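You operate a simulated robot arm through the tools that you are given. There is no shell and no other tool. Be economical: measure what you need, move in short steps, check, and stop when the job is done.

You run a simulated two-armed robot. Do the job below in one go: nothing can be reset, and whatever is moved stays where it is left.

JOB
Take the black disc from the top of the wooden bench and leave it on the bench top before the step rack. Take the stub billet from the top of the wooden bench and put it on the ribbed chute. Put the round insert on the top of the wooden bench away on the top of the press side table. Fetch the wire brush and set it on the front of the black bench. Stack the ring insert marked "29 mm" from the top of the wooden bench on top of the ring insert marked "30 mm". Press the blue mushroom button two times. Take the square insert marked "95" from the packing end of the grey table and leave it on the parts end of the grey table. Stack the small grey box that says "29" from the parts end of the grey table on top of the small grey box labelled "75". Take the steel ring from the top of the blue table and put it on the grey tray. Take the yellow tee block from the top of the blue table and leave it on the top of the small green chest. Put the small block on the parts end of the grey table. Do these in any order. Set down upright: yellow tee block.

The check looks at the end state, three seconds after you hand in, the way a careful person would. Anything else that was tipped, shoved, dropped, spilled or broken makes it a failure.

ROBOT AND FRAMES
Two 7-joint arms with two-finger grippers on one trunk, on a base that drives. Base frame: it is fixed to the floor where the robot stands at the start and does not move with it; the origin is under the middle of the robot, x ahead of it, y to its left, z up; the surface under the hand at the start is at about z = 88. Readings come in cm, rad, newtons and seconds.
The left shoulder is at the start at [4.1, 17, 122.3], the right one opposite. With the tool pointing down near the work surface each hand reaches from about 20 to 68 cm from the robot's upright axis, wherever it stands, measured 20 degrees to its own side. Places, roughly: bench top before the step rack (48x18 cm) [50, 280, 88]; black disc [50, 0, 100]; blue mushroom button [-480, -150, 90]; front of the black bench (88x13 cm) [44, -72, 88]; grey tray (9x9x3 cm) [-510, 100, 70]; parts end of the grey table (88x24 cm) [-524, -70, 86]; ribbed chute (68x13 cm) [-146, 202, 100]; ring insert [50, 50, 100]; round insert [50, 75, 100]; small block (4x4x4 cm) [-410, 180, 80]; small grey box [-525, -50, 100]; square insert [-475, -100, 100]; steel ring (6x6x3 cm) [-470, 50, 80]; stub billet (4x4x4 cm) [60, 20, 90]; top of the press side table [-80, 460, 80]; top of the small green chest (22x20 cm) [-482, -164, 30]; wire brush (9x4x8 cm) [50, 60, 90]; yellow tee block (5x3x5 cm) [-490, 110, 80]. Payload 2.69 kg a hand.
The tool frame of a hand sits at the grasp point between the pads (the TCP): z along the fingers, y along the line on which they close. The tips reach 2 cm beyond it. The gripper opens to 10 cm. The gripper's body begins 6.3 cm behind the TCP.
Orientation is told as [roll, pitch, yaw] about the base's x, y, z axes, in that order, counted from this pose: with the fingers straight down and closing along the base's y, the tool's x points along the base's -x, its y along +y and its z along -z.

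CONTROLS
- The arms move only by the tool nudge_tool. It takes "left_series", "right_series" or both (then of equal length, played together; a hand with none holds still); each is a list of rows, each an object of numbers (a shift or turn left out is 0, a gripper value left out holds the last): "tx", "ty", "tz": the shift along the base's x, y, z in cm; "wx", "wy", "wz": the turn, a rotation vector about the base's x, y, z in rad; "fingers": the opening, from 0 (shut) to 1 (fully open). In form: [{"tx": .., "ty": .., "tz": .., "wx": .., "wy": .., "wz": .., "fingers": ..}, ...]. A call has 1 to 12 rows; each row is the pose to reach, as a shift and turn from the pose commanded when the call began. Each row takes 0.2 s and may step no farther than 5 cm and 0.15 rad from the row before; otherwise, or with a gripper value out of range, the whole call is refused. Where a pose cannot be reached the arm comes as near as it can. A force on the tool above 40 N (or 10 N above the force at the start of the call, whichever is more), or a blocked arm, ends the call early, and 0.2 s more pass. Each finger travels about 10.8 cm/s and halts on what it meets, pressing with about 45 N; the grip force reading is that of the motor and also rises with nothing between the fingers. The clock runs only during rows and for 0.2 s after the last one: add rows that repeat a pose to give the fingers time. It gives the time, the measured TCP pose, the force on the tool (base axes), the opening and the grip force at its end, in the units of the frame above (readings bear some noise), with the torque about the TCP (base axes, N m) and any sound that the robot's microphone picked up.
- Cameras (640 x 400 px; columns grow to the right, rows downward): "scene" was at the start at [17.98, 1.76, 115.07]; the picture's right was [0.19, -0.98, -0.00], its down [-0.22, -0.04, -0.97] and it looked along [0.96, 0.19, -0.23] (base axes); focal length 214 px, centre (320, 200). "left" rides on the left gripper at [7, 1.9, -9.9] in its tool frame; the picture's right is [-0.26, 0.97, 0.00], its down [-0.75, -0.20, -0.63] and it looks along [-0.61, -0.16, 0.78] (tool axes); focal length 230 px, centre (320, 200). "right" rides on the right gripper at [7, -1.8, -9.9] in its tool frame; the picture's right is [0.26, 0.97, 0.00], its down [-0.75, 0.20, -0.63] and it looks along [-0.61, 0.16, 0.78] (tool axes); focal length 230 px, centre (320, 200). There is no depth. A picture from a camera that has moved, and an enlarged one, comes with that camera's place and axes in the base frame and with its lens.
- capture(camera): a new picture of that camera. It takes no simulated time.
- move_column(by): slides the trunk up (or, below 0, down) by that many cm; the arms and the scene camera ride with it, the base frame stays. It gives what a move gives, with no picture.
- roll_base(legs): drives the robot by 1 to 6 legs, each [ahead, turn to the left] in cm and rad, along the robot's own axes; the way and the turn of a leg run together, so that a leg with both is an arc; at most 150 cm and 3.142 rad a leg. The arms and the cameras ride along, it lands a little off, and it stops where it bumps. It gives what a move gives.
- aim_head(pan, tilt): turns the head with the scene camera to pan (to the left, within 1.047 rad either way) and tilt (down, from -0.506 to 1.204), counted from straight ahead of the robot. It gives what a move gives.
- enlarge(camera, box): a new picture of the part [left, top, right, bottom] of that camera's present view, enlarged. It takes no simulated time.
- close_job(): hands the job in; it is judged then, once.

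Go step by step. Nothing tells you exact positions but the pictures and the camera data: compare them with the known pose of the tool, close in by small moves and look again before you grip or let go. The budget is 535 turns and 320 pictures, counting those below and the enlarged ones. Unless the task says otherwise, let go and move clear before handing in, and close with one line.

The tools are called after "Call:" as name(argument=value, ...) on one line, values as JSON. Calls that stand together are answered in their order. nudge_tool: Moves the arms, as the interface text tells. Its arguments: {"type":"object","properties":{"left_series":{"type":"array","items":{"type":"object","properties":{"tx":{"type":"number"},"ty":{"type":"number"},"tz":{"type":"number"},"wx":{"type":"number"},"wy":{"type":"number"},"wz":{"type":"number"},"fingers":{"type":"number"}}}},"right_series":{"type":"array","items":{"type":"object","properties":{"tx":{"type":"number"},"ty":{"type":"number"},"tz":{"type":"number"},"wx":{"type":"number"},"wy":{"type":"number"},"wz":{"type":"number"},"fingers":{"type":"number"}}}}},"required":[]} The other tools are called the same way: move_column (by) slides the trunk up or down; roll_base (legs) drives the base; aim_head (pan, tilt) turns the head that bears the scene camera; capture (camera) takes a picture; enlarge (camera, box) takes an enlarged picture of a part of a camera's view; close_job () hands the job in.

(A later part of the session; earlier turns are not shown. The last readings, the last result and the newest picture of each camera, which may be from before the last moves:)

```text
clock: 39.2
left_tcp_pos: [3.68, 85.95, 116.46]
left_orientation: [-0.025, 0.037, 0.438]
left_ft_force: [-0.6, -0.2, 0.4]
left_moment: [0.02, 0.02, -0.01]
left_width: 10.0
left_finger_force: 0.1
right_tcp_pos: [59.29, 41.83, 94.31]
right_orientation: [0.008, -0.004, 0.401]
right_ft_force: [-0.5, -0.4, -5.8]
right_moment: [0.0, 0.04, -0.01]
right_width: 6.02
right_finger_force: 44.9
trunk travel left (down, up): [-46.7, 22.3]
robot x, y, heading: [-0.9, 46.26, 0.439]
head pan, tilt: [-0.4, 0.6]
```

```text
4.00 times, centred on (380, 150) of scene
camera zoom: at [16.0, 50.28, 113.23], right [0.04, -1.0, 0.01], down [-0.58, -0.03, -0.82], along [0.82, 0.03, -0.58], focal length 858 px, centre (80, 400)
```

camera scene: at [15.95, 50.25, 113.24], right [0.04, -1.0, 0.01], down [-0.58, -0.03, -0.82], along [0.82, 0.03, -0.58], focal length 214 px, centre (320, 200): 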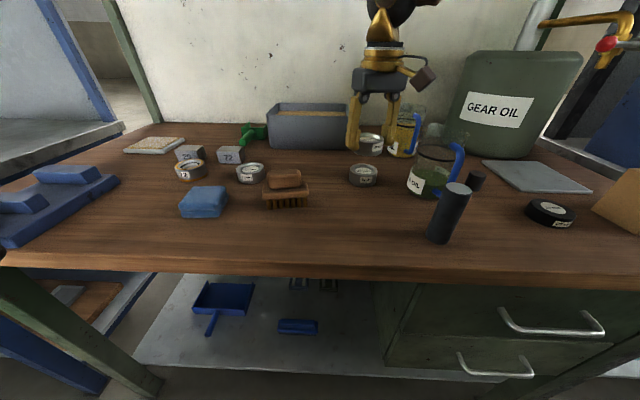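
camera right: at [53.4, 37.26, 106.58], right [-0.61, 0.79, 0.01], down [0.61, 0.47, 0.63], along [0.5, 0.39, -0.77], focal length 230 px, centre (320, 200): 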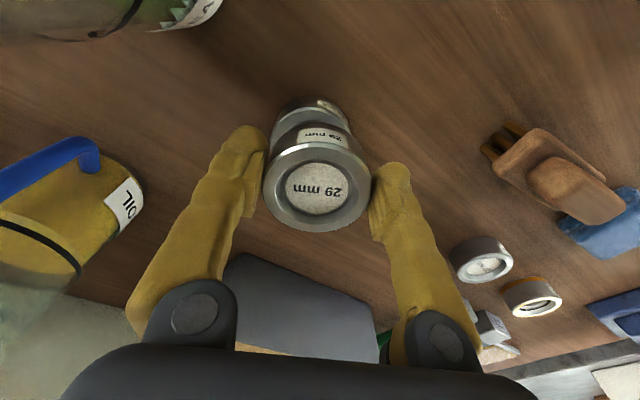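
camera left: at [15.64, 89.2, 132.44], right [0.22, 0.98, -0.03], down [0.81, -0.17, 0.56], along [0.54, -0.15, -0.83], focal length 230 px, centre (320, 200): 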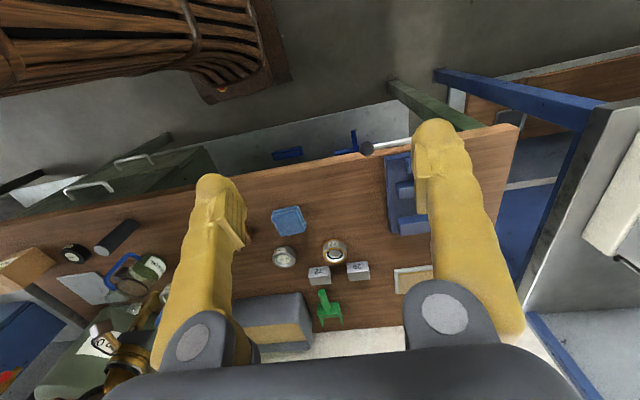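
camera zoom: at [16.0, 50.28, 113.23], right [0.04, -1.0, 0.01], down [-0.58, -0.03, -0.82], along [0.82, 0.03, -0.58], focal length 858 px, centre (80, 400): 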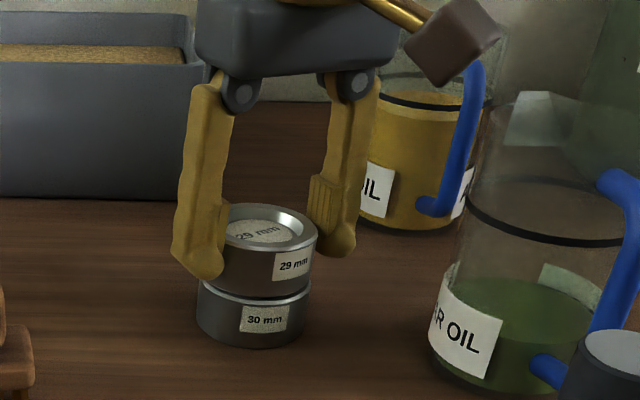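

Call:
nudge_tool(right_series=[{"ty": 0.3}, {"ty": 0.3, "tz": -0.3}, {"ty": 0.3, "tz": -0.3}])

```text
clock: 40.0
left_tcp_pos: [3.56, 85.93, 116.54]
left_orientation: [-0.024, 0.038, 0.438]
left_ft_force: [-0.4, -0.1, 0.0]
left_moment: [0.0, 0.0, 0.02]
left_width: 9.99
left_finger_force: 0.0
right_tcp_pos: [59.36, 42.18, 94.18]
right_orientation: [0.009, -0.003, 0.403]
right_ft_force: [0.2, 0.2, -0.7]
right_moment: [-0.15, 0.01, -0.01]
right_width: 6.03
right_finger_force: 45.3
trunk travel left (down, up): [-46.7, 22.3]
robot x, y, heading: [-0.72, 45.9, 0.443]
head pan, tilt: [-0.4, 0.6]
```

Force has dropped, so the ring is resting on the lower one. Releasing and lifting.

Call:
nudge_tool(right_series=[{"fingers": 0.8}, {"fingers": 0.8}, {"tz": 3}, {"tz": 7}, {"tz": 11}, {"tx": -3, "tz": 14}, {"tx": -3, "tz": 14}])

Call:
capture(camera="scene")

Call:
capture(camera="right")

```text
clock: 41.6
left_tcp_pos: [3.75, 86.03, 116.49]
left_orientation: [-0.025, 0.037, 0.439]
left_ft_force: [0.0, 0.1, 0.4]
left_moment: [-0.03, 0.05, 0.05]
left_width: 9.98
left_finger_force: 0.1
right_tcp_pos: [56.32, 42.03, 108.03]
right_orientation: [0.007, -0.003, 0.402]
right_ft_force: [0.9, 0.3, -0.1]
right_moment: [-0.01, 0.03, 0.0]
right_width: 7.99
right_finger_force: 0.1
trunk travel left (down, up): [-46.7, 22.3]
robot x, y, heading: [-0.63, 45.95, 0.439]
head pan, tilt: [-0.4, 0.6]
```

```text
285 pictures are left
camera scene: at [16.04, 50.3, 113.22], right [0.04, -1.0, 0.01], down [-0.58, -0.03, -0.82], along [0.82, 0.03, -0.58], focal length 214 px, centre (320, 200)
```

scene: 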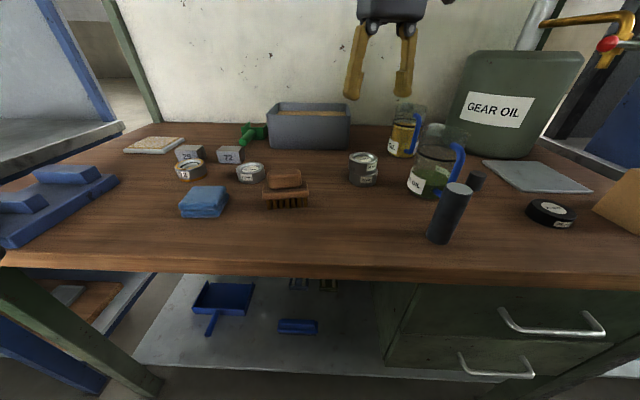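

```text
284 pictures are left
camera right: at [50.66, 37.4, 117.93], right [-0.61, 0.79, 0.01], down [0.61, 0.47, 0.63], along [0.5, 0.39, -0.77], focal length 230 px, centre (320, 200)
```

right: 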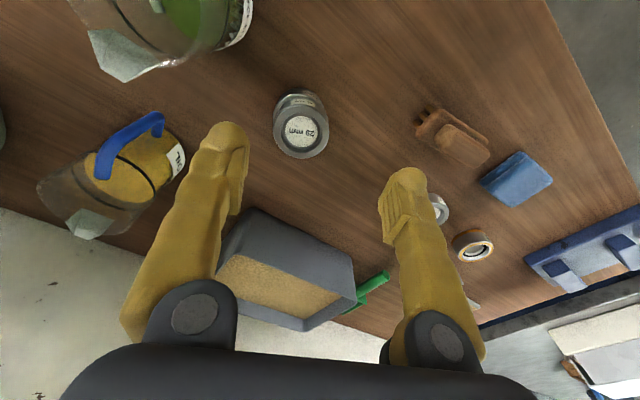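

Call:
nudge_tool(right_series=[{"tx": -1, "ty": 2.5, "wz": 0.145}, {"tx": -2, "ty": 5, "wz": 0.29}, {"tx": -3, "ty": 7.5, "wz": 0.435}, {"tx": -4, "ty": 10, "wz": 0.58}, {"tx": -5, "ty": 12.5, "wz": 0.725}, {"tx": -6, "ty": 14.5, "wz": 0.87}, {"tx": -6.5, "ty": 15.5, "wz": 1.02}, {"tx": -7, "ty": 15.5, "wz": 1.165}, {"tx": -7, "ty": 15.5, "wz": 1.165}])

Call:
capture(camera="right")

Call:
enlarge(camera="scene", box=[230, 130, 390, 230])

```text
clock: 43.6
left_tcp_pos: [3.57, 85.96, 116.43]
left_orientation: [-0.024, 0.038, 0.437]
left_ft_force: [0.5, -0.9, 0.7]
left_moment: [-0.02, 0.01, -0.02]
left_width: 9.99
left_finger_force: 0.0
right_tcp_pos: [49.58, 55.51, 107.88]
right_orientation: [0.02, 0.001, 1.323]
right_ft_force: [-0.2, 0.5, 0.0]
right_moment: [0.0, -0.04, -0.01]
right_width: 7.99
right_finger_force: 0.1
right hand out of reach, approached as far as the arm can: row 7, 8, 9
trunk travel left (down, up): [-46.7, 22.3]
robot x, y, heading: [-0.62, 46.12, 0.442]
head pan, tilt: [-0.4, 0.6]
```

```text
283 pictures are left
camera right: at [49.85, 48.08, 117.7], right [-1.0, -0.01, 0.02], down [0.0, 0.77, 0.63], along [-0.02, 0.63, -0.77], focal length 230 px, centre (320, 200)
```

right: 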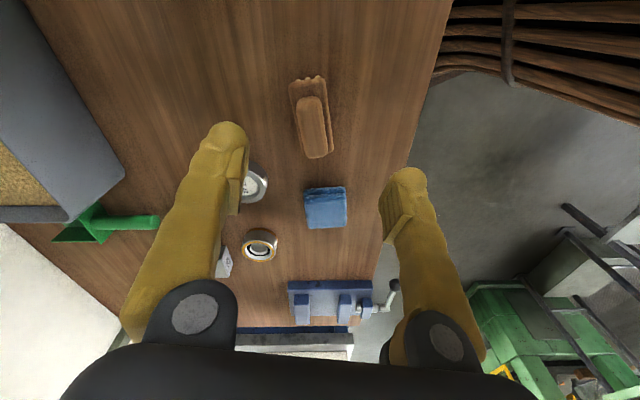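

```text
4.00 times, centred on (310, 180) of scene
camera zoom: at [15.97, 50.25, 113.24], right [0.04, -1.0, 0.01], down [-0.58, -0.03, -0.82], along [0.82, 0.03, -0.58], focal length 858 px, centre (360, 280)
```

zoom: 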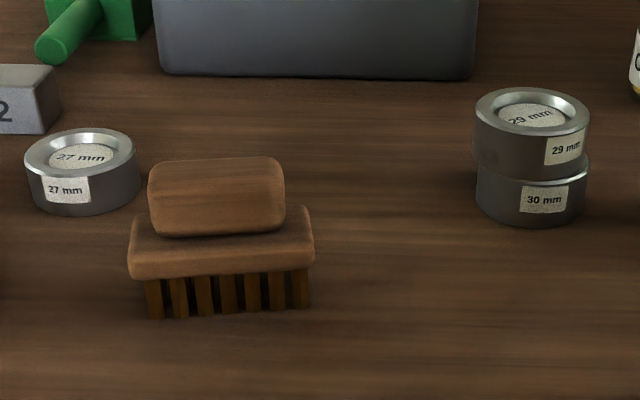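

Call:
roll_base(legs=[[0, 0.42]])

```text
clock: 45.3
left_tcp_pos: [-12.98, 85.03, 116.87]
left_orientation: [-0.035, 0.001, 0.856]
left_ft_force: [-0.7, -0.1, 0.3]
left_moment: [0.01, 0.05, -0.02]
left_width: 10.01
left_finger_force: 0.0
right_tcp_pos: [41.46, 75.22, 107.85]
right_orientation: [0.018, 0.002, 1.74]
right_ft_force: [-0.1, 0.2, 0.4]
right_moment: [0.04, -0.03, -0.01]
right_width: 8.01
right_finger_force: 0.0
trunk travel left (down, up): [-46.7, 22.3]
robot x, y, heading: [-0.6, 46.16, 0.859]
head pan, tilt: [-0.4, 0.6]
```

Call:
nudge_tool(right_series=[{"tx": 1.8, "ty": -4}, {"tx": 3.6, "ty": -8}, {"tx": 5.4, "ty": -12}, {"tx": 7.2, "ty": -16}, {"tx": 8.5, "ty": -18}, {"tx": 8.5, "ty": -18, "tz": -4}, {"tx": 8.5, "ty": -18, "tz": -4}])

Call:
capture(camera="right")

```text
clock: 46.9
left_tcp_pos: [-14.14, 83.95, 116.55]
left_orientation: [-0.027, 0.026, 0.851]
left_ft_force: [-0.7, 0.7, -0.5]
left_moment: [0.01, 0.01, 0.0]
left_width: 9.99
left_finger_force: 0.1
right_tcp_pos: [44.88, 55.21, 106.3]
right_orientation: [0.009, -0.009, 1.722]
right_ft_force: [-0.3, -0.5, 0.3]
right_moment: [-0.02, 0.01, -0.03]
right_width: 8.01
right_finger_force: 0.1
right hand out of reach, approached as far as the arm can: row 3, 4, 5, 6, 7
trunk travel left (down, up): [-46.7, 22.3]
robot x, y, heading: [-0.42, 45.63, 0.861]
head pan, tilt: [-0.4, 0.6]
```

```text
281 pictures are left
camera right: at [47.96, 48.39, 116.09], right [-0.92, -0.4, 0.01], down [-0.31, 0.71, 0.64], along [-0.26, 0.58, -0.77], focal length 230 px, centre (320, 200)
```

right: 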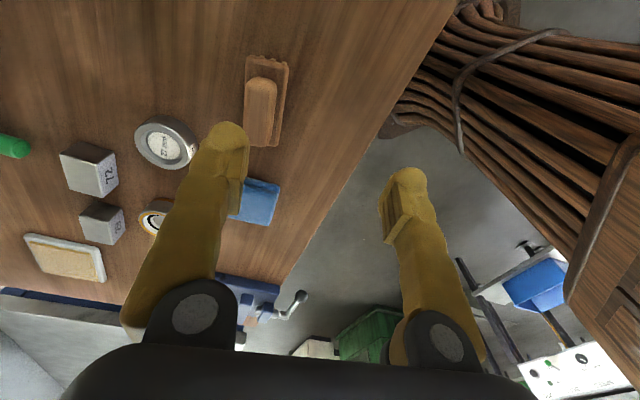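

Call:
nudge_tool(right_series=[{"tx": -2, "tz": 3}, {"tx": -4, "tz": 6}, {"tx": -4, "tz": 6, "wz": -0.14}, {"tx": -4, "tz": 6, "wz": -0.28}, {"tx": -4, "tz": 6, "wz": -0.42}, {"tx": -4, "tz": 6, "wz": -0.56}, {"tx": -4, "tz": 6, "wz": -0.7}, {"tx": -4, "tz": 6, "wz": -0.84}, {"tx": -4, "tz": 6, "wz": -0.98}, {"tx": -4, "tz": 6, "wz": -1.12}])

Call:
roll_base(legs=[[0, -0.45]])

```text
clock: 49.1
left_tcp_pos: [-14.14, 83.74, 116.65]
left_orientation: [-0.029, 0.024, 0.851]
left_ft_force: [-0.1, -0.3, -0.3]
left_moment: [-0.02, 0.02, -0.01]
left_width: 9.99
left_finger_force: 0.0
right_tcp_pos: [41.14, 55.34, 112.43]
right_orientation: [0.004, -0.009, 0.619]
right_ft_force: [0.3, -0.2, 0.1]
right_moment: [-0.01, 0.01, 0.02]
right_width: 8.0
right_finger_force: 0.0
trunk travel left (down, up): [-46.7, 22.3]
robot x, y, heading: [-0.29, 45.93, 0.856]
head pan, tilt: [-0.4, 0.6]
```

```text
clock: 50.8
left_tcp_pos: [3.26, 86.37, 116.72]
left_orientation: [-0.044, -0.008, 0.411]
left_ft_force: [-0.2, -1.1, 0.4]
left_moment: [0.01, -0.01, 0.03]
left_width: 9.98
left_finger_force: 0.1
right_tcp_pos: [40.96, 36.49, 112.42]
right_orientation: [0.002, -0.009, 0.177]
right_ft_force: [-0.1, 0.3, -0.9]
right_moment: [0.03, 0.03, 0.01]
right_width: 8.02
right_finger_force: 0.1
trunk travel left (down, up): [-46.7, 22.3]
robot x, y, heading: [-0.53, 46.33, 0.413]
head pan, tilt: [-0.4, 0.6]
```

Call:
nudge_tool(right_series=[{"tx": 1.5, "ty": 4, "fingers": 1}, {"tx": 3, "ty": 8}, {"tx": 5, "ty": 12}, {"tx": 7, "ty": 16}, {"tx": 9, "ty": 20.5}, {"tx": 9, "ty": 20.8, "tz": -4}, {"tx": 9, "ty": 20.8, "tz": -8}, {"tx": 9, "ty": 20.8, "tz": -8}])

Call:
capture(camera="right")

Call:
enlarge(camera="scene", box=[230, 130, 390, 230])

```text
clock: 52.6
left_tcp_pos: [1.99, 86.65, 117.02]
left_orientation: [-0.015, 0.002, 0.395]
left_ft_force: [-0.3, 0.3, -0.7]
left_moment: [0.02, 0.02, -0.01]
left_width: 10.02
left_finger_force: 0.0
right_tcp_pos: [48.45, 56.68, 104.75]
right_orientation: [0.007, -0.025, 0.179]
right_ft_force: [-0.1, 0.5, -0.5]
right_moment: [-0.03, 0.0, -0.03]
right_width: 10.0
right_finger_force: 0.1
trunk travel left (down, up): [-46.7, 22.3]
robot x, y, heading: [-0.56, 46.09, 0.411]
head pan, tilt: [-0.4, 0.6]
```

```text
280 pictures are left
camera right: at [41.65, 53.3, 114.47], right [-0.42, 0.91, 0.0], down [0.69, 0.32, 0.65], along [0.59, 0.28, -0.76], focal length 230 px, centre (320, 200)
```

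right: 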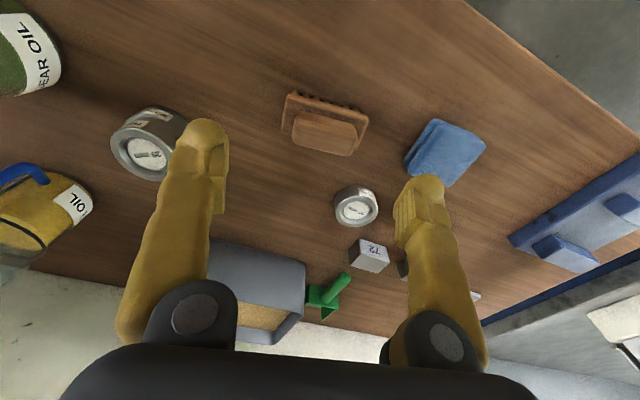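

```text
4.00 times, centred on (310, 180) of scene
camera zoom: at [16.11, 49.84, 113.25], right [0.01, -1.0, 0.01], down [-0.58, -0.01, -0.82], along [0.82, 0.01, -0.58], focal length 858 px, centre (360, 280)
```

zoom: 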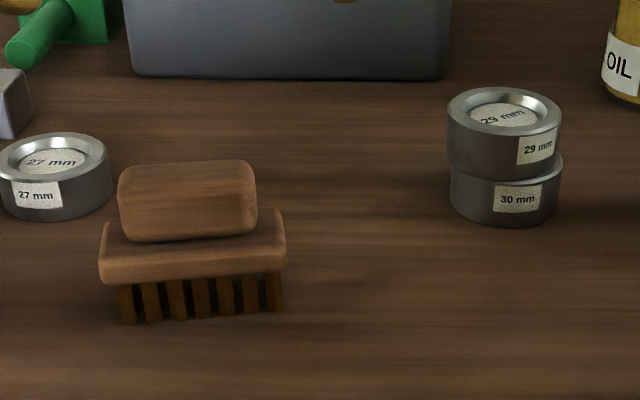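

Call:
nudge_tool(right_series=[{"tx": 0.6, "ty": 0.7, "tz": -3, "wy": 0.025}, {"tx": 0.6, "ty": 0.7, "tz": -6, "wy": 0.025}, {"tx": 0.6, "ty": 0.7, "tz": -8, "wy": 0.025}, {"tx": 0.6, "ty": 0.7, "tz": -8, "wy": 0.025}])

Call:
capture(camera="right")

Call:
enlarge(camera="scene", box=[230, 130, 390, 230])

```text
clock: 53.6
left_tcp_pos: [2.02, 86.72, 117.17]
left_orientation: [-0.016, 0.002, 0.399]
left_ft_force: [1.2, 0.1, 0.3]
left_moment: [-0.01, -0.03, -0.01]
left_width: 10.0
left_finger_force: 0.0
right_tcp_pos: [49.06, 57.28, 96.91]
right_orientation: [0.013, -0.001, 0.175]
right_ft_force: [-0.9, 0.5, -0.3]
right_moment: [-0.01, -0.01, -0.01]
right_width: 9.99
right_finger_force: 0.1
trunk travel left (down, up): [-46.7, 22.3]
robot x, y, heading: [-0.62, 46.45, 0.416]
head pan, tilt: [-0.4, 0.6]
```

```text
278 pictures are left
camera right: at [42.49, 53.93, 106.77], right [-0.42, 0.91, 0.01], down [0.71, 0.32, 0.63], along [0.57, 0.28, -0.78], focal length 230 px, centre (320, 200)
```

right: 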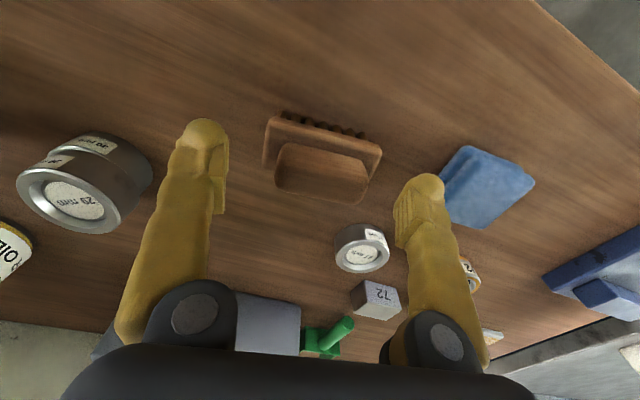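

```text
4.00 times, centred on (310, 180) of scene
camera zoom: at [16.11, 49.86, 113.24], right [0.01, -1.0, 0.01], down [-0.58, -0.01, -0.82], along [0.82, 0.01, -0.58], focal length 858 px, centre (360, 280)
```

zoom: 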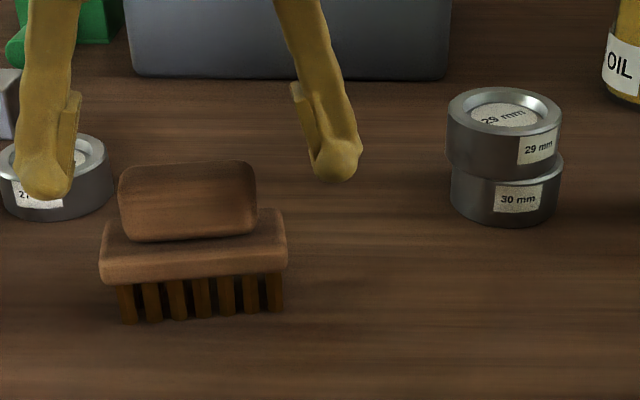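

Call:
nudge_tool(right_series=[{"tx": 0.1, "ty": 0.1, "tz": -1.6}, {"tx": 0.1, "ty": 0.1, "tz": -1.6}, {"tx": 0.1, "ty": 0.1, "tz": -1.6, "fingers": 0}, {"tx": 0.1, "ty": 0.1, "tz": -1.6, "fingers": 0}, {"tx": 0.1, "ty": 0.1, "tz": -1.6, "fingers": 0}])

Call:
enlarge(camera="scene", box=[230, 130, 390, 230])

```text
clock: 54.8
left_tcp_pos: [2.16, 86.83, 117.11]
left_orientation: [-0.019, 0.001, 0.395]
left_ft_force: [-0.4, 0.2, -1.3]
left_moment: [0.05, -0.02, -0.03]
left_width: 10.01
left_finger_force: 0.1
right_tcp_pos: [49.0, 57.36, 95.35]
right_orientation: [0.014, -0.001, 0.178]
right_ft_force: [0.6, 0.6, 0.5]
right_moment: [0.04, 0.0, 0.02]
right_width: 5.97
right_finger_force: 44.9
trunk travel left (down, up): [-46.7, 22.3]
robot x, y, heading: [-0.85, 46.36, 0.413]
head pan, tilt: [-0.4, 0.6]
```

```text
4.00 times, centred on (310, 180) of scene
camera zoom: at [16.13, 49.88, 113.24], right [0.01, -1.0, 0.01], down [-0.58, -0.01, -0.82], along [0.82, 0.01, -0.58], focal length 858 px, centre (360, 280)
```

zoom: 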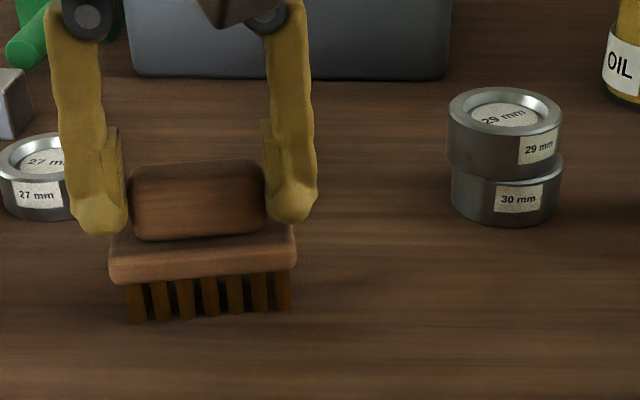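

Call:
nudge_tool(right_series=[{"tz": 3}, {"tz": 7}, {"tx": -2, "tz": 11}, {"tx": -4, "tz": 15}, {"tx": -8, "tz": 17}, {"tx": -12, "tz": 18}, {"tx": -12, "tz": 18}])

Call:
capture(camera="right")

```text
clock: 56.4
left_tcp_pos: [2.1, 86.74, 117.1]
left_orientation: [-0.017, 0.002, 0.395]
left_ft_force: [-0.5, -0.1, 0.6]
left_moment: [-0.01, 0.0, 0.02]
left_width: 10.03
left_finger_force: 0.1
right_tcp_pos: [37.4, 57.35, 113.51]
right_orientation: [0.015, -0.002, 0.178]
right_ft_force: [-0.1, 0.7, -1.0]
right_moment: [-0.01, 0.04, 0.02]
right_width: 5.98
right_finger_force: 45.2
trunk travel left (down, up): [-46.7, 22.3]
robot x, y, heading: [-0.68, 46.48, 0.416]
head pan, tilt: [-0.4, 0.6]
```

```text
275 pictures are left
camera right: at [30.8, 54.03, 123.2], right [-0.42, 0.91, 0.01], down [0.7, 0.32, 0.63], along [0.57, 0.28, -0.78], focal length 230 px, centre (320, 200)
```

right: 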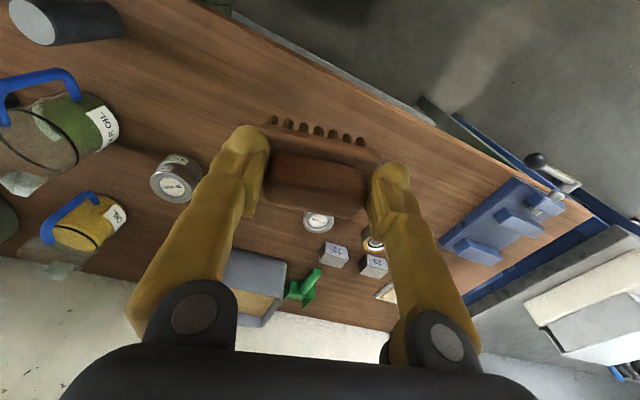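

Call:
roll_base(legs=[[0, 1.157], [20, 0], [0, -1.77]])

Call:
aim_head(pan=0.3, tilt=0.6)

Call:
capture(camera="scene")

Call:
capture(camera="left")

```text
clock: 65.4
left_tcp_pos: [25.1, 97.87, 117.15]
left_orientation: [-0.066, -0.003, -0.206]
left_ft_force: [0.1, 0.5, -0.8]
left_moment: [-0.01, 0.02, 0.01]
left_width: 10.01
left_finger_force: 0.0
right_tcp_pos: [36.59, 53.55, 113.24]
right_orientation: [0.012, 0.0, -0.437]
right_ft_force: [0.2, 0.1, -0.9]
right_moment: [-0.04, 0.01, 0.02]
right_width: 5.96
right_finger_force: 45.2
trunk travel left (down, up): [-46.7, 22.3]
robot x, y, heading: [-0.41, 67.58, -0.196]
head pan, tilt: [-0.4, 0.6]
```

```text
clock: 66.4
left_tcp_pos: [24.1, 98.93, 117.53]
left_orientation: [-0.039, 0.009, -0.219]
left_ft_force: [-0.5, -0.3, 0.0]
left_moment: [0.01, -0.07, -0.03]
left_width: 9.99
left_finger_force: 0.0
right_tcp_pos: [35.04, 53.85, 113.94]
right_orientation: [0.014, -0.016, -0.439]
right_ft_force: [0.0, 0.4, -2.3]
right_moment: [0.0, -0.04, -0.03]
right_width: 5.96
right_finger_force: 45.1
trunk travel left (down, up): [-46.7, 22.3]
robot x, y, heading: [-0.83, 67.18, -0.192]
head pan, tilt: [0.3, 0.6]
```

```text
274 pictures are left
camera scene: at [16.72, 66.21, 113.24], right [0.1, -1.0, -0.01], down [-0.58, -0.05, -0.82], along [0.81, 0.08, -0.58], focal length 214 px, centre (320, 200)
```

scene: 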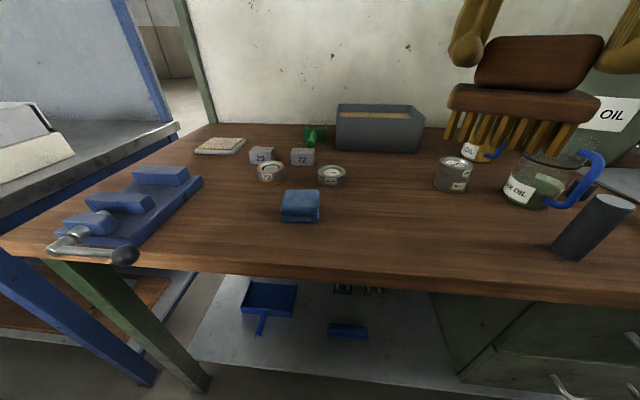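

```text
273 pictures are left
camera left: at [18.01, 102.6, 127.42], right [0.46, 0.89, -0.04], down [0.7, -0.34, 0.63], along [0.55, -0.32, -0.78], focal length 230 px, centre (320, 200)
```

left: 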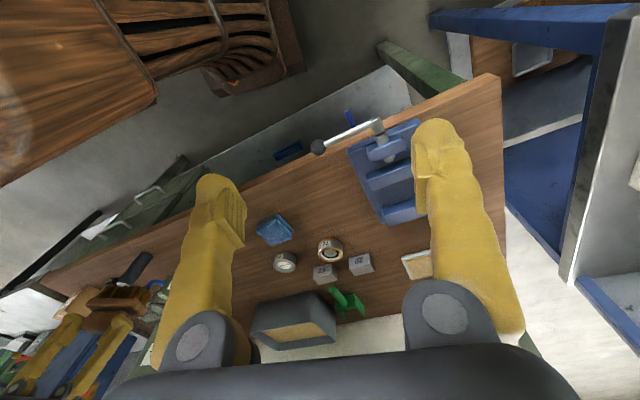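

Call:
enlarge(camera="scene", box=[180, 120, 380, 240])

```text
3.20 times, centred on (280, 180) of scene
camera zoom: at [16.72, 66.21, 113.24], right [0.1, -1.0, -0.01], down [-0.58, -0.05, -0.82], along [0.81, 0.08, -0.58], focal length 686 px, centre (448, 264)
```

zoom: 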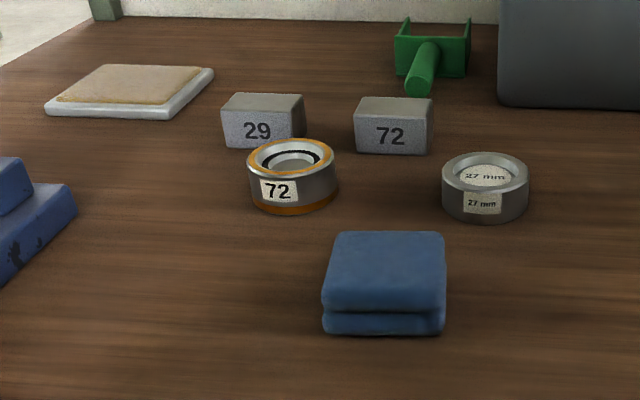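

Call:
nudge_tool(left_series=[{"tx": 3.9, "ty": -1.9, "tz": -1.5, "wx": 0.02}, {"tx": 7.8, "ty": -3.8, "tz": -3, "wx": 0.035}, {"tx": 11.7, "ty": -5.7, "tz": -4.5, "wx": 0.035}, {"tx": 15.6, "ty": -7.6, "tz": -6, "wx": 0.035}, {"tx": 19.5, "ty": -9.5, "tz": -7.5, "wx": 0.035}, {"tx": 23.4, "ty": -11.4, "tz": -9, "wx": 0.035}, {"tx": 27.3, "ty": -13.3, "tz": -10.5, "wx": 0.035}, {"tx": 31.2, "ty": -15.2, "tz": -12, "wx": 0.035}, {"tx": 35.1, "ty": -17.1, "tz": -13.5, "wx": 0.035}, {"tx": 35.1, "ty": -17.1, "tz": -13.5, "wx": 0.035}])

Call:
capture(camera="left")

```text
clock: 68.6
left_tcp_pos: [58.16, 81.22, 104.0]
left_orientation: [-0.031, -0.012, -0.21]
left_ft_force: [-1.3, -0.6, 0.5]
left_moment: [-0.03, -0.02, -0.02]
left_width: 9.99
left_finger_force: 0.1
right_tcp_pos: [34.87, 53.86, 113.96]
right_orientation: [0.017, -0.018, -0.436]
right_ft_force: [-0.2, 0.0, -0.7]
right_moment: [-0.01, 0.01, 0.01]
right_width: 5.97
right_finger_force: 44.8
trunk travel left (down, up): [-46.7, 22.3]
robot x, y, heading: [-0.91, 67.2, -0.2]
head pan, tilt: [0.3, 0.6]
```

```text
271 pictures are left
camera left: at [51.94, 84.7, 113.77], right [0.45, 0.89, -0.03], down [0.69, -0.33, 0.64], along [0.57, -0.31, -0.76], focal length 230 px, centre (320, 200)
```

left: 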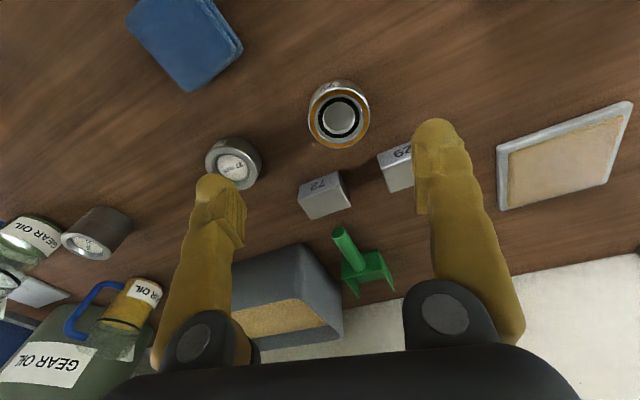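

Call:
nudge_tool(left_series=[{"tx": 0.9, "ty": 0.6, "tz": -3, "wx": 0.03, "wy": 0.012}, {"tx": 1.9, "ty": 0.6, "tz": -7, "wx": 0.03, "wy": 0.012}, {"tx": 1.9, "ty": 0.6, "tz": -10, "wx": 0.03, "wy": 0.012}, {"tx": 1.9, "ty": 0.6, "tz": -12.6, "wx": 0.03, "wy": 0.012}, {"tx": 1.9, "ty": 0.6, "tz": -12.8, "wx": 0.03, "wy": 0.012}])

Call:
capture(camera="left")

```text
clock: 69.8
left_tcp_pos: [60.18, 81.81, 90.96]
left_orientation: [-0.003, 0.006, -0.207]
left_ft_force: [-0.2, 0.3, 0.2]
left_moment: [0.01, 0.02, -0.01]
left_width: 10.01
left_finger_force: 0.1
right_tcp_pos: [34.91, 53.77, 113.91]
right_orientation: [0.016, -0.016, -0.436]
right_ft_force: [-1.0, 0.3, -0.8]
right_moment: [0.06, 0.0, -0.03]
right_width: 5.98
right_finger_force: 44.8
trunk travel left (down, up): [-46.7, 22.3]
robot x, y, heading: [-0.99, 67.26, -0.2]
head pan, tilt: [0.3, 0.6]
```

```text
270 pictures are left
camera left: at [54.12, 85.03, 101.02], right [0.45, 0.89, -0.01], down [0.7, -0.35, 0.62], along [0.56, -0.29, -0.78], focal length 230 px, centre (320, 200)
```

left: 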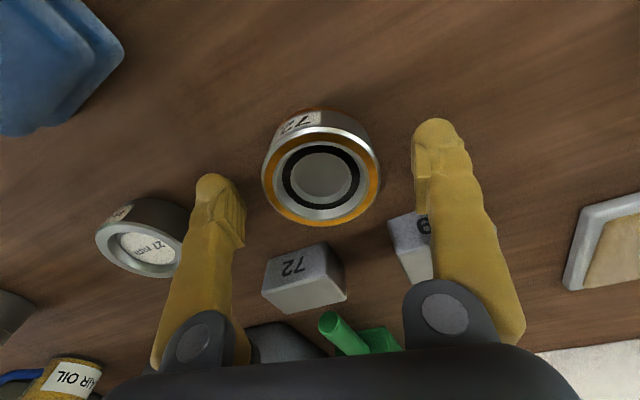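

Call:
nudge_tool(left_series=[{"tx": -0.5, "ty": 0.3}, {"tx": -0.5, "ty": 0.3, "fingers": 0}, {"tx": -0.5, "ty": 0.3, "fingers": 0}, {"tx": -0.5, "ty": 0.3, "fingers": 0}, {"tx": -0.5, "ty": 0.3, "tz": 3}, {"tx": -0.5, "ty": 0.3, "tz": 7}, {"tx": -3.5, "ty": 0.3, "tz": 10}, {"tx": -7, "ty": 0.3, "tz": 13}, {"tx": -10, "ty": 0.3, "tz": 16}, {"tx": -14, "ty": 0.3, "tz": 18}, {"tx": -18, "ty": 0.3, "tz": 20}])

Call:
capture(camera="left")

```text
clock: 72.2
left_tcp_pos: [42.07, 82.1, 111.09]
left_orientation: [-0.003, 0.006, -0.208]
left_ft_force: [-0.3, -0.5, -6.4]
left_moment: [0.04, 0.01, 0.02]
left_width: 6.0
left_finger_force: 45.1
right_tcp_pos: [34.83, 53.85, 113.92]
right_orientation: [0.016, -0.02, -0.438]
right_ft_force: [-1.1, -0.9, -0.7]
right_moment: [-0.02, -0.03, 0.0]
right_width: 5.95
right_finger_force: 44.5
trunk travel left (down, up): [-46.7, 22.3]
robot x, y, heading: [-0.51, 67.71, -0.202]
head pan, tilt: [0.3, 0.6]
```

```text
269 pictures are left
camera left: at [35.95, 85.37, 121.07], right [0.45, 0.89, -0.01], down [0.7, -0.35, 0.63], along [0.56, -0.29, -0.78], focal length 230 px, centre (320, 200)
```

left: 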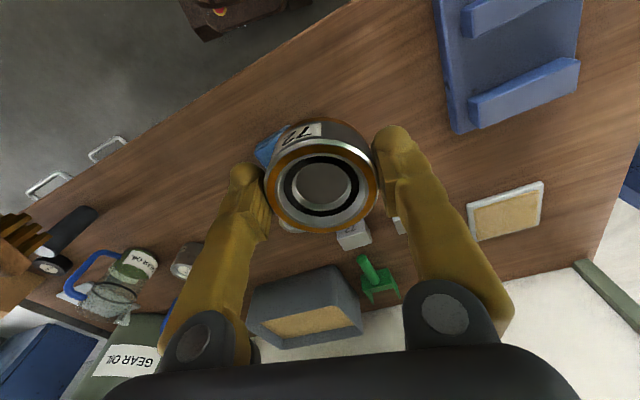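

Call:
roll_base(legs=[[0, -1.37], [74, 0], [0, 1.57]])

Call:
aim_head(pan=-0.6, tilt=0.6)

Call:
capture(camera="scene")

Call:
capture(camera="right")

```text
clock: 83.7
left_tcp_pos: [37.87, 15.54, 110.98]
left_orientation: [-0.006, 0.008, -0.025]
left_ft_force: [0.4, 0.6, -7.7]
left_moment: [0.0, 0.0, 0.01]
left_width: 5.99
left_finger_force: 45.3
right_tcp_pos: [35.75, -13.62, 113.82]
right_orientation: [0.013, -0.016, -0.256]
right_ft_force: [-0.6, -0.7, -0.7]
right_moment: [-0.02, -0.02, 0.02]
right_width: 5.97
right_finger_force: 45.2
trunk travel left (down, up): [-46.7, 22.3]
robot x, y, heading: [-1.72, -8.24, -0.019]
head pan, tilt: [0.3, 0.6]
```

```text
clock: 84.9
left_tcp_pos: [35.99, 15.53, 111.57]
left_orientation: [-0.005, -0.009, -0.026]
left_ft_force: [0.0, 0.6, -6.0]
left_moment: [0.02, 0.02, 0.02]
left_width: 6.03
left_finger_force: 45.3
right_tcp_pos: [33.89, -13.57, 114.47]
right_orientation: [0.017, -0.033, -0.257]
right_ft_force: [0.6, 0.1, -1.1]
right_moment: [-0.01, -0.01, -0.02]
right_width: 5.97
right_finger_force: 44.8
trunk travel left (down, up): [-46.7, 22.3]
robot x, y, heading: [-1.98, -8.42, -0.021]
head pan, tilt: [-0.6, 0.6]
```

```text
268 pictures are left
camera scene: at [14.2, -13.44, 113.25], right [-0.58, -0.81, 0.01], down [-0.47, 0.33, -0.82], along [0.66, -0.48, -0.58], focal length 214 px, centre (320, 200)
```

scene: 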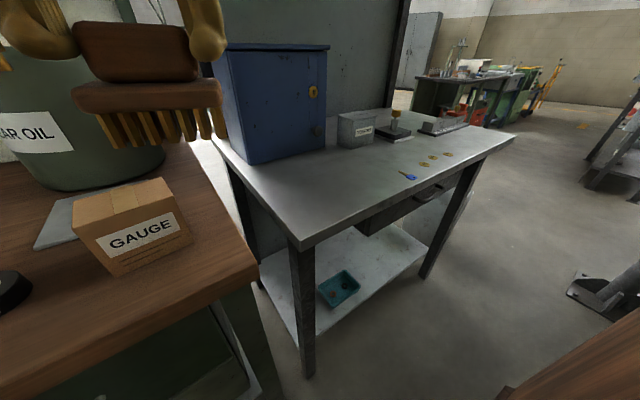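

```text
267 pictures are left
camera right: at [26.35, -13.9, 124.12], right [-0.01, 1.0, 0.01], down [0.75, 0.0, 0.66], along [0.66, 0.01, -0.75], focal length 230 px, centre (320, 200)
```

right: 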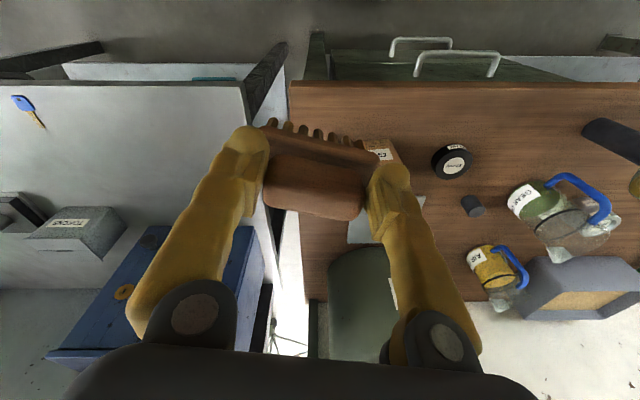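

Call:
nudge_tool(right_series=[{"tx": 1.4, "ty": -4.6, "wy": 0.015}, {"tx": 2.8, "ty": -9.2, "wy": 0.03}, {"tx": 4.3, "ty": -13.8, "wy": 0.03}, {"tx": 5.7, "ty": -18.4, "wy": 0.03}, {"tx": 7.2, "ty": -23, "wy": 0.03}, {"tx": 8.6, "ty": -27.6, "wy": 0.03}, {"tx": 10, "ty": -32.2, "wy": 0.03}, {"tx": 10, "ty": -32.2, "tz": -4, "wy": 0.03}, {"tx": 10, "ty": -32.2, "tz": -8, "wy": 0.03}, {"tx": 10, "ty": -32.2, "tz": -12, "wy": 0.03}, {"tx": 10, "ty": -32.2, "tz": -15, "wy": 0.03}, {"tx": 10, "ty": -32.2, "tz": -15, "wy": 0.03}])

Call:
capture(camera="scene")

```text
clock: 87.5
left_tcp_pos: [36.0, 15.59, 111.52]
left_orientation: [-0.005, -0.008, -0.027]
left_ft_force: [-0.3, 0.5, -6.6]
left_moment: [-0.01, 0.02, -0.02]
left_width: 6.01
left_finger_force: 45.2
right_tcp_pos: [44.01, -45.67, 99.51]
right_orientation: [0.012, -0.004, -0.254]
right_ft_force: [-0.1, -0.1, -1.1]
right_moment: [0.0, -0.02, -0.02]
right_width: 5.99
right_finger_force: 45.6
trunk travel left (down, up): [-46.7, 22.3]
robot x, y, heading: [-1.6, -7.93, -0.017]
head pan, tilt: [-0.6, 0.6]
```

```text
266 pictures are left
camera scene: at [14.23, -13.43, 113.25], right [-0.58, -0.81, 0.01], down [-0.47, 0.33, -0.82], along [0.66, -0.48, -0.58], focal length 214 px, centre (320, 200)
```

scene: 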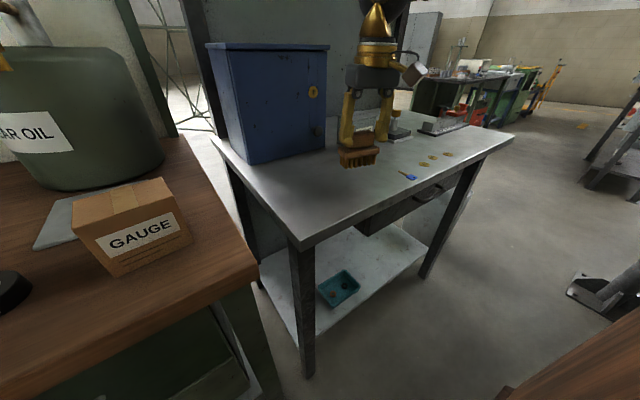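

Call:
nudge_tool(right_series=[{"tz": -2}, {"tz": -3.6}, {"tz": -3.9}, {"tz": -3.9}])

Call:
enlarge(camera="scene", box=[280, 80, 480, 205])

```text
clock: 88.5
left_tcp_pos: [36.02, 15.6, 111.6]
left_orientation: [-0.006, -0.009, -0.026]
left_ft_force: [0.4, -1.2, -6.4]
left_moment: [0.0, 0.01, 0.02]
left_width: 6.03
left_finger_force: 45.8
right_tcp_pos: [44.12, -45.62, 95.48]
right_orientation: [0.013, -0.003, -0.254]
right_ft_force: [0.6, 0.7, -0.9]
right_moment: [-0.02, 0.02, 0.01]
right_width: 5.97
right_finger_force: 44.4
trunk travel left (down, up): [-46.7, 22.3]
robot x, y, heading: [-1.66, -8.62, -0.018]
head pan, tilt: [-0.6, 0.6]
```

```text
3.20 times, centred on (380, 142) of scene
camera zoom: at [14.25, -13.44, 113.25], right [-0.58, -0.81, 0.01], down [-0.47, 0.33, -0.82], along [0.66, -0.48, -0.58], focal length 686 px, centre (128, 384)
```

zoom: 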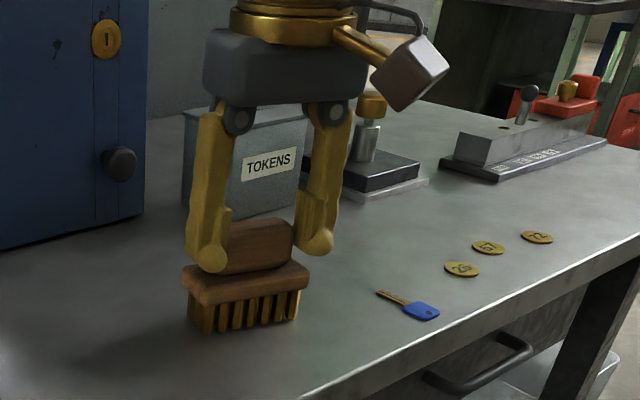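

Call:
nudge_tool(right_series=[{"tz": -0.3}, {"tz": -0.3}])

```text
clock: 89.1
left_tcp_pos: [36.02, 15.54, 111.55]
left_orientation: [-0.006, -0.01, -0.027]
left_ft_force: [-0.1, 0.6, -6.1]
left_moment: [-0.03, 0.01, -0.01]
left_width: 6.05
left_finger_force: 45.1
right_tcp_pos: [44.04, -45.6, 95.34]
right_orientation: [0.014, -0.005, -0.255]
right_ft_force: [-0.1, -1.3, 6.0]
right_moment: [-0.35, 0.19, 0.02]
right_width: 5.99
right_finger_force: 44.7
trunk travel left (down, up): [-46.7, 22.3]
robot x, y, heading: [-1.96, -8.1, -0.015]
head pan, tilt: [-0.6, 0.6]
```

Contact. I release, lift and check the brush.

Call:
nudge_tool(right_series=[{"fingers": 0.85}, {"fingers": 0.85}, {"tz": 2.5}, {"tz": 6}, {"tz": 10}, {"tz": 14}, {"tz": 17}])

Call:
enlarge(camera="scene", box=[280, 80, 480, 205])

```text
clock: 90.7
left_tcp_pos: [36.07, 15.56, 111.54]
left_orientation: [-0.006, -0.008, -0.027]
left_ft_force: [0.1, 0.7, -5.8]
left_moment: [-0.02, 0.06, -0.01]
left_width: 6.04
left_finger_force: 45.0
right_tcp_pos: [44.07, -45.7, 112.25]
right_orientation: [0.011, -0.002, -0.253]
right_ft_force: [-0.1, -0.7, -0.1]
right_moment: [0.01, 0.0, -0.03]
right_width: 8.49
right_finger_force: 0.1
trunk travel left (down, up): [-46.7, 22.3]
robot x, y, heading: [-1.62, -8.26, -0.02]
head pan, tilt: [-0.6, 0.6]
```

```text
3.20 times, centred on (380, 142) of scene
camera zoom: at [14.23, -13.42, 113.25], right [-0.58, -0.81, 0.01], down [-0.47, 0.33, -0.82], along [0.66, -0.48, -0.58], focal length 686 px, centre (128, 384)
```

zoom: 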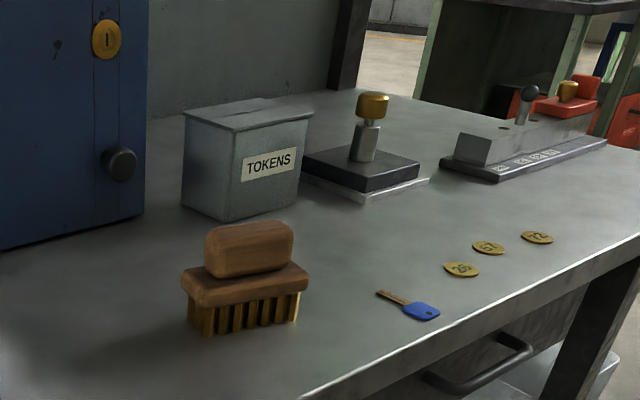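

Call:
nudge_tool(right_series=[{"tx": -2, "ty": 4.3}, {"tx": -4, "ty": 8.6}, {"tx": -6, "ty": 12.9}, {"tx": -8, "ty": 17.2}, {"tx": -9, "ty": 21.5}, {"tx": -9, "ty": 26}])

Call:
roll_base(legs=[[0, 0.5]])

Call:
aim_head(pan=-0.4, tilt=0.6)

Call:
capture(camera="scene")

Call:
capture(camera="right")

```text
clock: 92.1
left_tcp_pos: [36.04, 15.74, 111.46]
left_orientation: [-0.005, -0.007, -0.027]
left_ft_force: [-0.4, 0.0, -6.9]
left_moment: [0.01, 0.06, -0.03]
left_width: 6.05
left_finger_force: 45.1
right_tcp_pos: [34.82, -19.49, 112.25]
right_orientation: [0.009, -0.002, -0.255]
right_ft_force: [0.3, 0.6, -0.2]
right_moment: [-0.02, 0.02, -0.01]
right_width: 8.5
right_finger_force: 0.0
trunk travel left (down, up): [-46.7, 22.3]
robot x, y, heading: [-1.94, -7.94, -0.017]
head pan, tilt: [-0.6, 0.6]
```

```text
clock: 93.9
left_tcp_pos: [20.09, 30.82, 111.5]
left_orientation: [-0.004, -0.008, 0.476]
left_ft_force: [-0.1, 0.3, -6.7]
left_moment: [-0.02, 0.0, 0.01]
left_width: 6.05
left_finger_force: 45.7
right_tcp_pos: [35.99, -0.72, 112.05]
right_orientation: [0.011, -0.003, 0.247]
right_ft_force: [0.4, 1.1, 0.7]
right_moment: [0.0, -0.02, -0.01]
right_width: 8.48
right_finger_force: 0.0
trunk travel left (down, up): [-46.7, 22.3]
robot x, y, heading: [-1.65, -8.25, 0.489]
head pan, tilt: [-0.6, 0.6]
```

```text
clock: 94.7
left_tcp_pos: [18.35, 29.82, 112.11]
left_orientation: [-0.006, -0.025, 0.477]
left_ft_force: [-0.3, -0.1, -5.6]
left_moment: [-0.02, 0.01, 0.01]
left_width: 6.0
left_finger_force: 45.5
right_tcp_pos: [34.38, -1.74, 112.84]
right_orientation: [0.014, -0.02, 0.247]
right_ft_force: [-0.9, 0.4, 0.3]
right_moment: [0.0, -0.01, 0.02]
right_width: 8.51
right_finger_force: 0.1
trunk travel left (down, up): [-46.7, 22.3]
robot x, y, heading: [-1.15, -8.51, 0.481]
head pan, tilt: [-0.4, 0.6]
```

```text
263 pictures are left
camera scene: at [14.81, -3.55, 113.26], right [0.08, -1.0, 0.01], down [-0.57, -0.05, -0.82], along [0.81, 0.06, -0.58], focal length 214 px, centre (320, 200)
```

scene: 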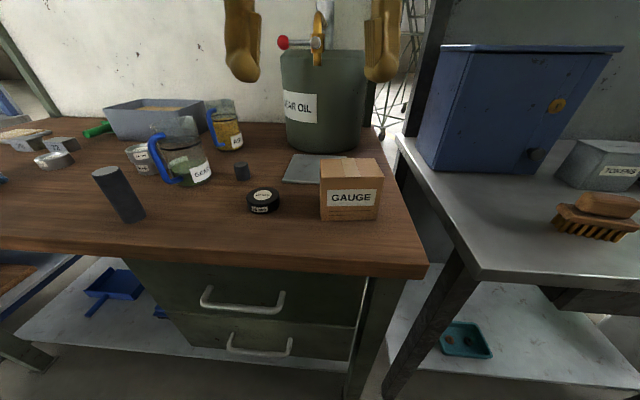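

```text
262 pictures are left
camera right: at [27.92, -5.53, 122.59], right [-0.49, 0.87, 0.01], down [0.67, 0.37, 0.65], along [0.56, 0.32, -0.76], focal length 230 px, centre (320, 200)
```

right: 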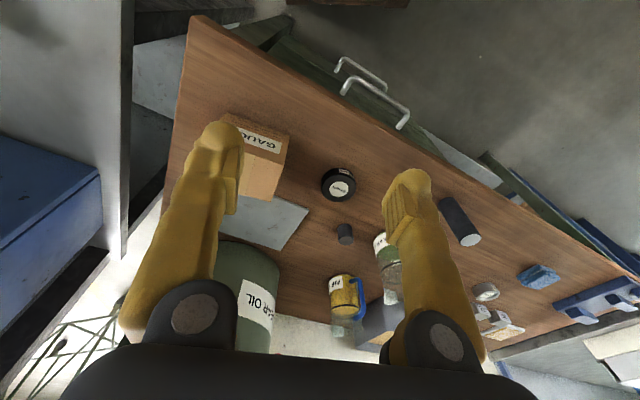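

Call:
nudge_tool(right_series=[{"tx": 3, "ty": 3, "tz": -2, "wy": 0.02}, {"tx": 6, "ty": 6, "tz": -4, "wy": 0.02}, {"tx": 9, "ty": 9, "tz": -6, "wy": 0.02}, {"tx": 12.9, "ty": 11.4, "tz": -8, "wy": 0.02}, {"tx": 12.9, "ty": 11.4, "tz": -12, "wy": 0.02}, {"tx": 12.9, "ty": 11.4, "tz": -12, "wy": 0.02}])

Call:
capture(camera="right")

```text
clock: 96.1
left_tcp_pos: [18.4, 30.01, 111.98]
left_orientation: [-0.006, -0.025, 0.478]
left_ft_force: [0.1, 0.5, -5.6]
left_moment: [-0.06, 0.05, 0.01]
left_width: 6.0
left_finger_force: 45.1
right_tcp_pos: [47.34, 9.95, 100.83]
right_orientation: [0.019, 0.001, 0.246]
right_ft_force: [0.1, -0.5, 0.2]
right_moment: [0.0, 0.01, -0.02]
right_width: 8.52
right_finger_force: 0.1
trunk travel left (down, up): [-46.7, 22.3]
robot x, y, heading: [-1.59, -8.46, 0.477]
head pan, tilt: [-0.4, 0.6]
```

```text
261 pictures are left
camera right: at [41.12, 6.06, 110.64], right [-0.49, 0.87, 0.02], down [0.68, 0.37, 0.63], along [0.55, 0.32, -0.77], focal length 230 px, centre (320, 200)
```

right: 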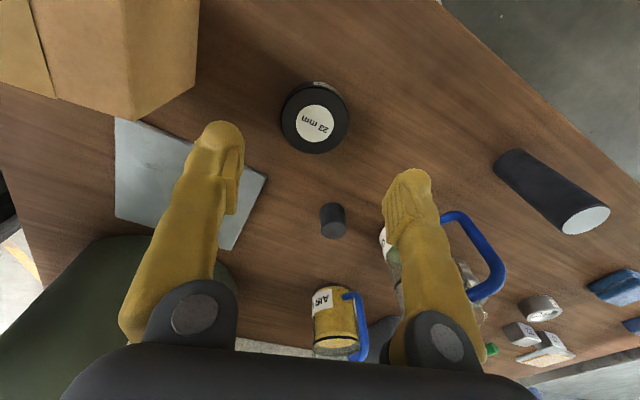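

Call:
nudge_tool(right_series=[{"tx": 0.5, "ty": -0.3, "tz": -4, "wx": -0.015}, {"tx": 0.5, "ty": -0.3, "tz": -8, "wx": -0.015}, {"tx": 0.5, "ty": -0.3, "tz": -10.1, "wx": -0.015}, {"tx": 0.5, "ty": -0.3, "tz": -10.1, "wx": -0.015}])

Call:
capture(camera="right")

```text
clock: 97.1
left_tcp_pos: [18.43, 30.08, 112.18]
left_orientation: [-0.005, -0.024, 0.478]
left_ft_force: [-0.4, 0.4, -6.6]
left_moment: [-0.05, 0.01, 0.04]
left_width: 6.01
left_finger_force: 45.5
right_tcp_pos: [47.87, 9.59, 90.5]
right_orientation: [0.004, 0.005, 0.245]
right_ft_force: [0.0, 0.5, 0.4]
right_moment: [0.03, -0.03, 0.01]
right_width: 8.5
right_finger_force: 0.1
trunk travel left (down, up): [-46.7, 22.3]
robot x, y, heading: [-1.56, -8.3, 0.482]
head pan, tilt: [-0.4, 0.6]
```

```text
260 pictures are left
camera right: at [41.75, 5.89, 100.52], right [-0.49, 0.87, 0.01], down [0.68, 0.37, 0.63], along [0.55, 0.31, -0.78], focal length 230 px, centre (320, 200)
```

right: 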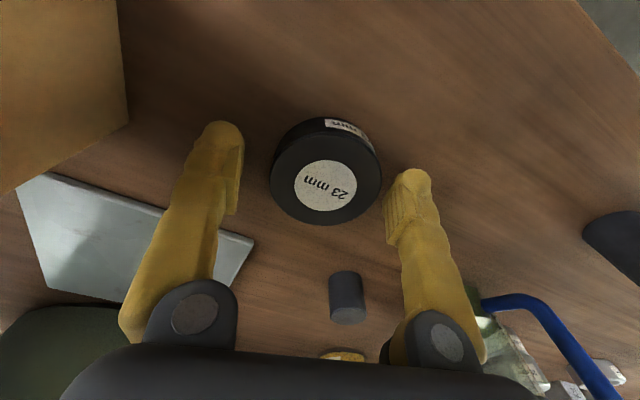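

Call:
nudge_tool(right_series=[{"tx": -0.5, "ty": -0.3}, {"tx": -0.5, "ty": -0.3, "fingers": 0}, {"tx": -0.5, "ty": -0.3, "fingers": 0}, {"tx": -0.5, "ty": -0.3, "fingers": 0}, {"tx": -0.5, "ty": -0.3, "tz": 4}, {"tx": -2.5, "ty": -0.3, "tz": 8}, {"tx": -5.5, "ty": -0.3, "tz": 12}, {"tx": -9.5, "ty": -1.3, "tz": 15}, {"tx": -13, "ty": -2.3, "tz": 18}, {"tx": -13, "ty": -2.3, "tz": 21}])

Call:
capture(camera="right")

```text
refused: row 8 steps farther than a row can; nothing moved
```

```text
259 pictures are left
camera right: at [41.75, 5.89, 100.52], right [-0.49, 0.87, 0.01], down [0.68, 0.37, 0.63], along [0.55, 0.31, -0.78], focal length 230 px, centre (320, 200)
```

right: 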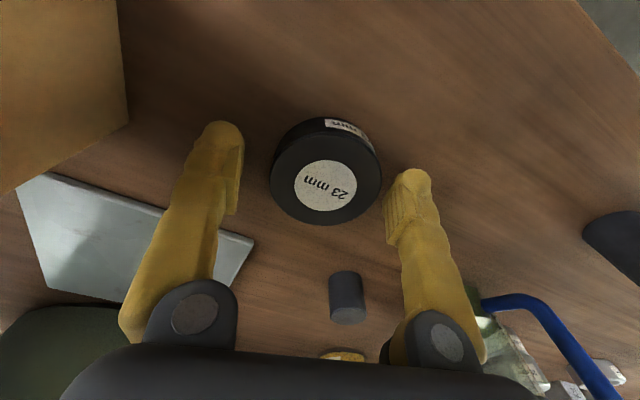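

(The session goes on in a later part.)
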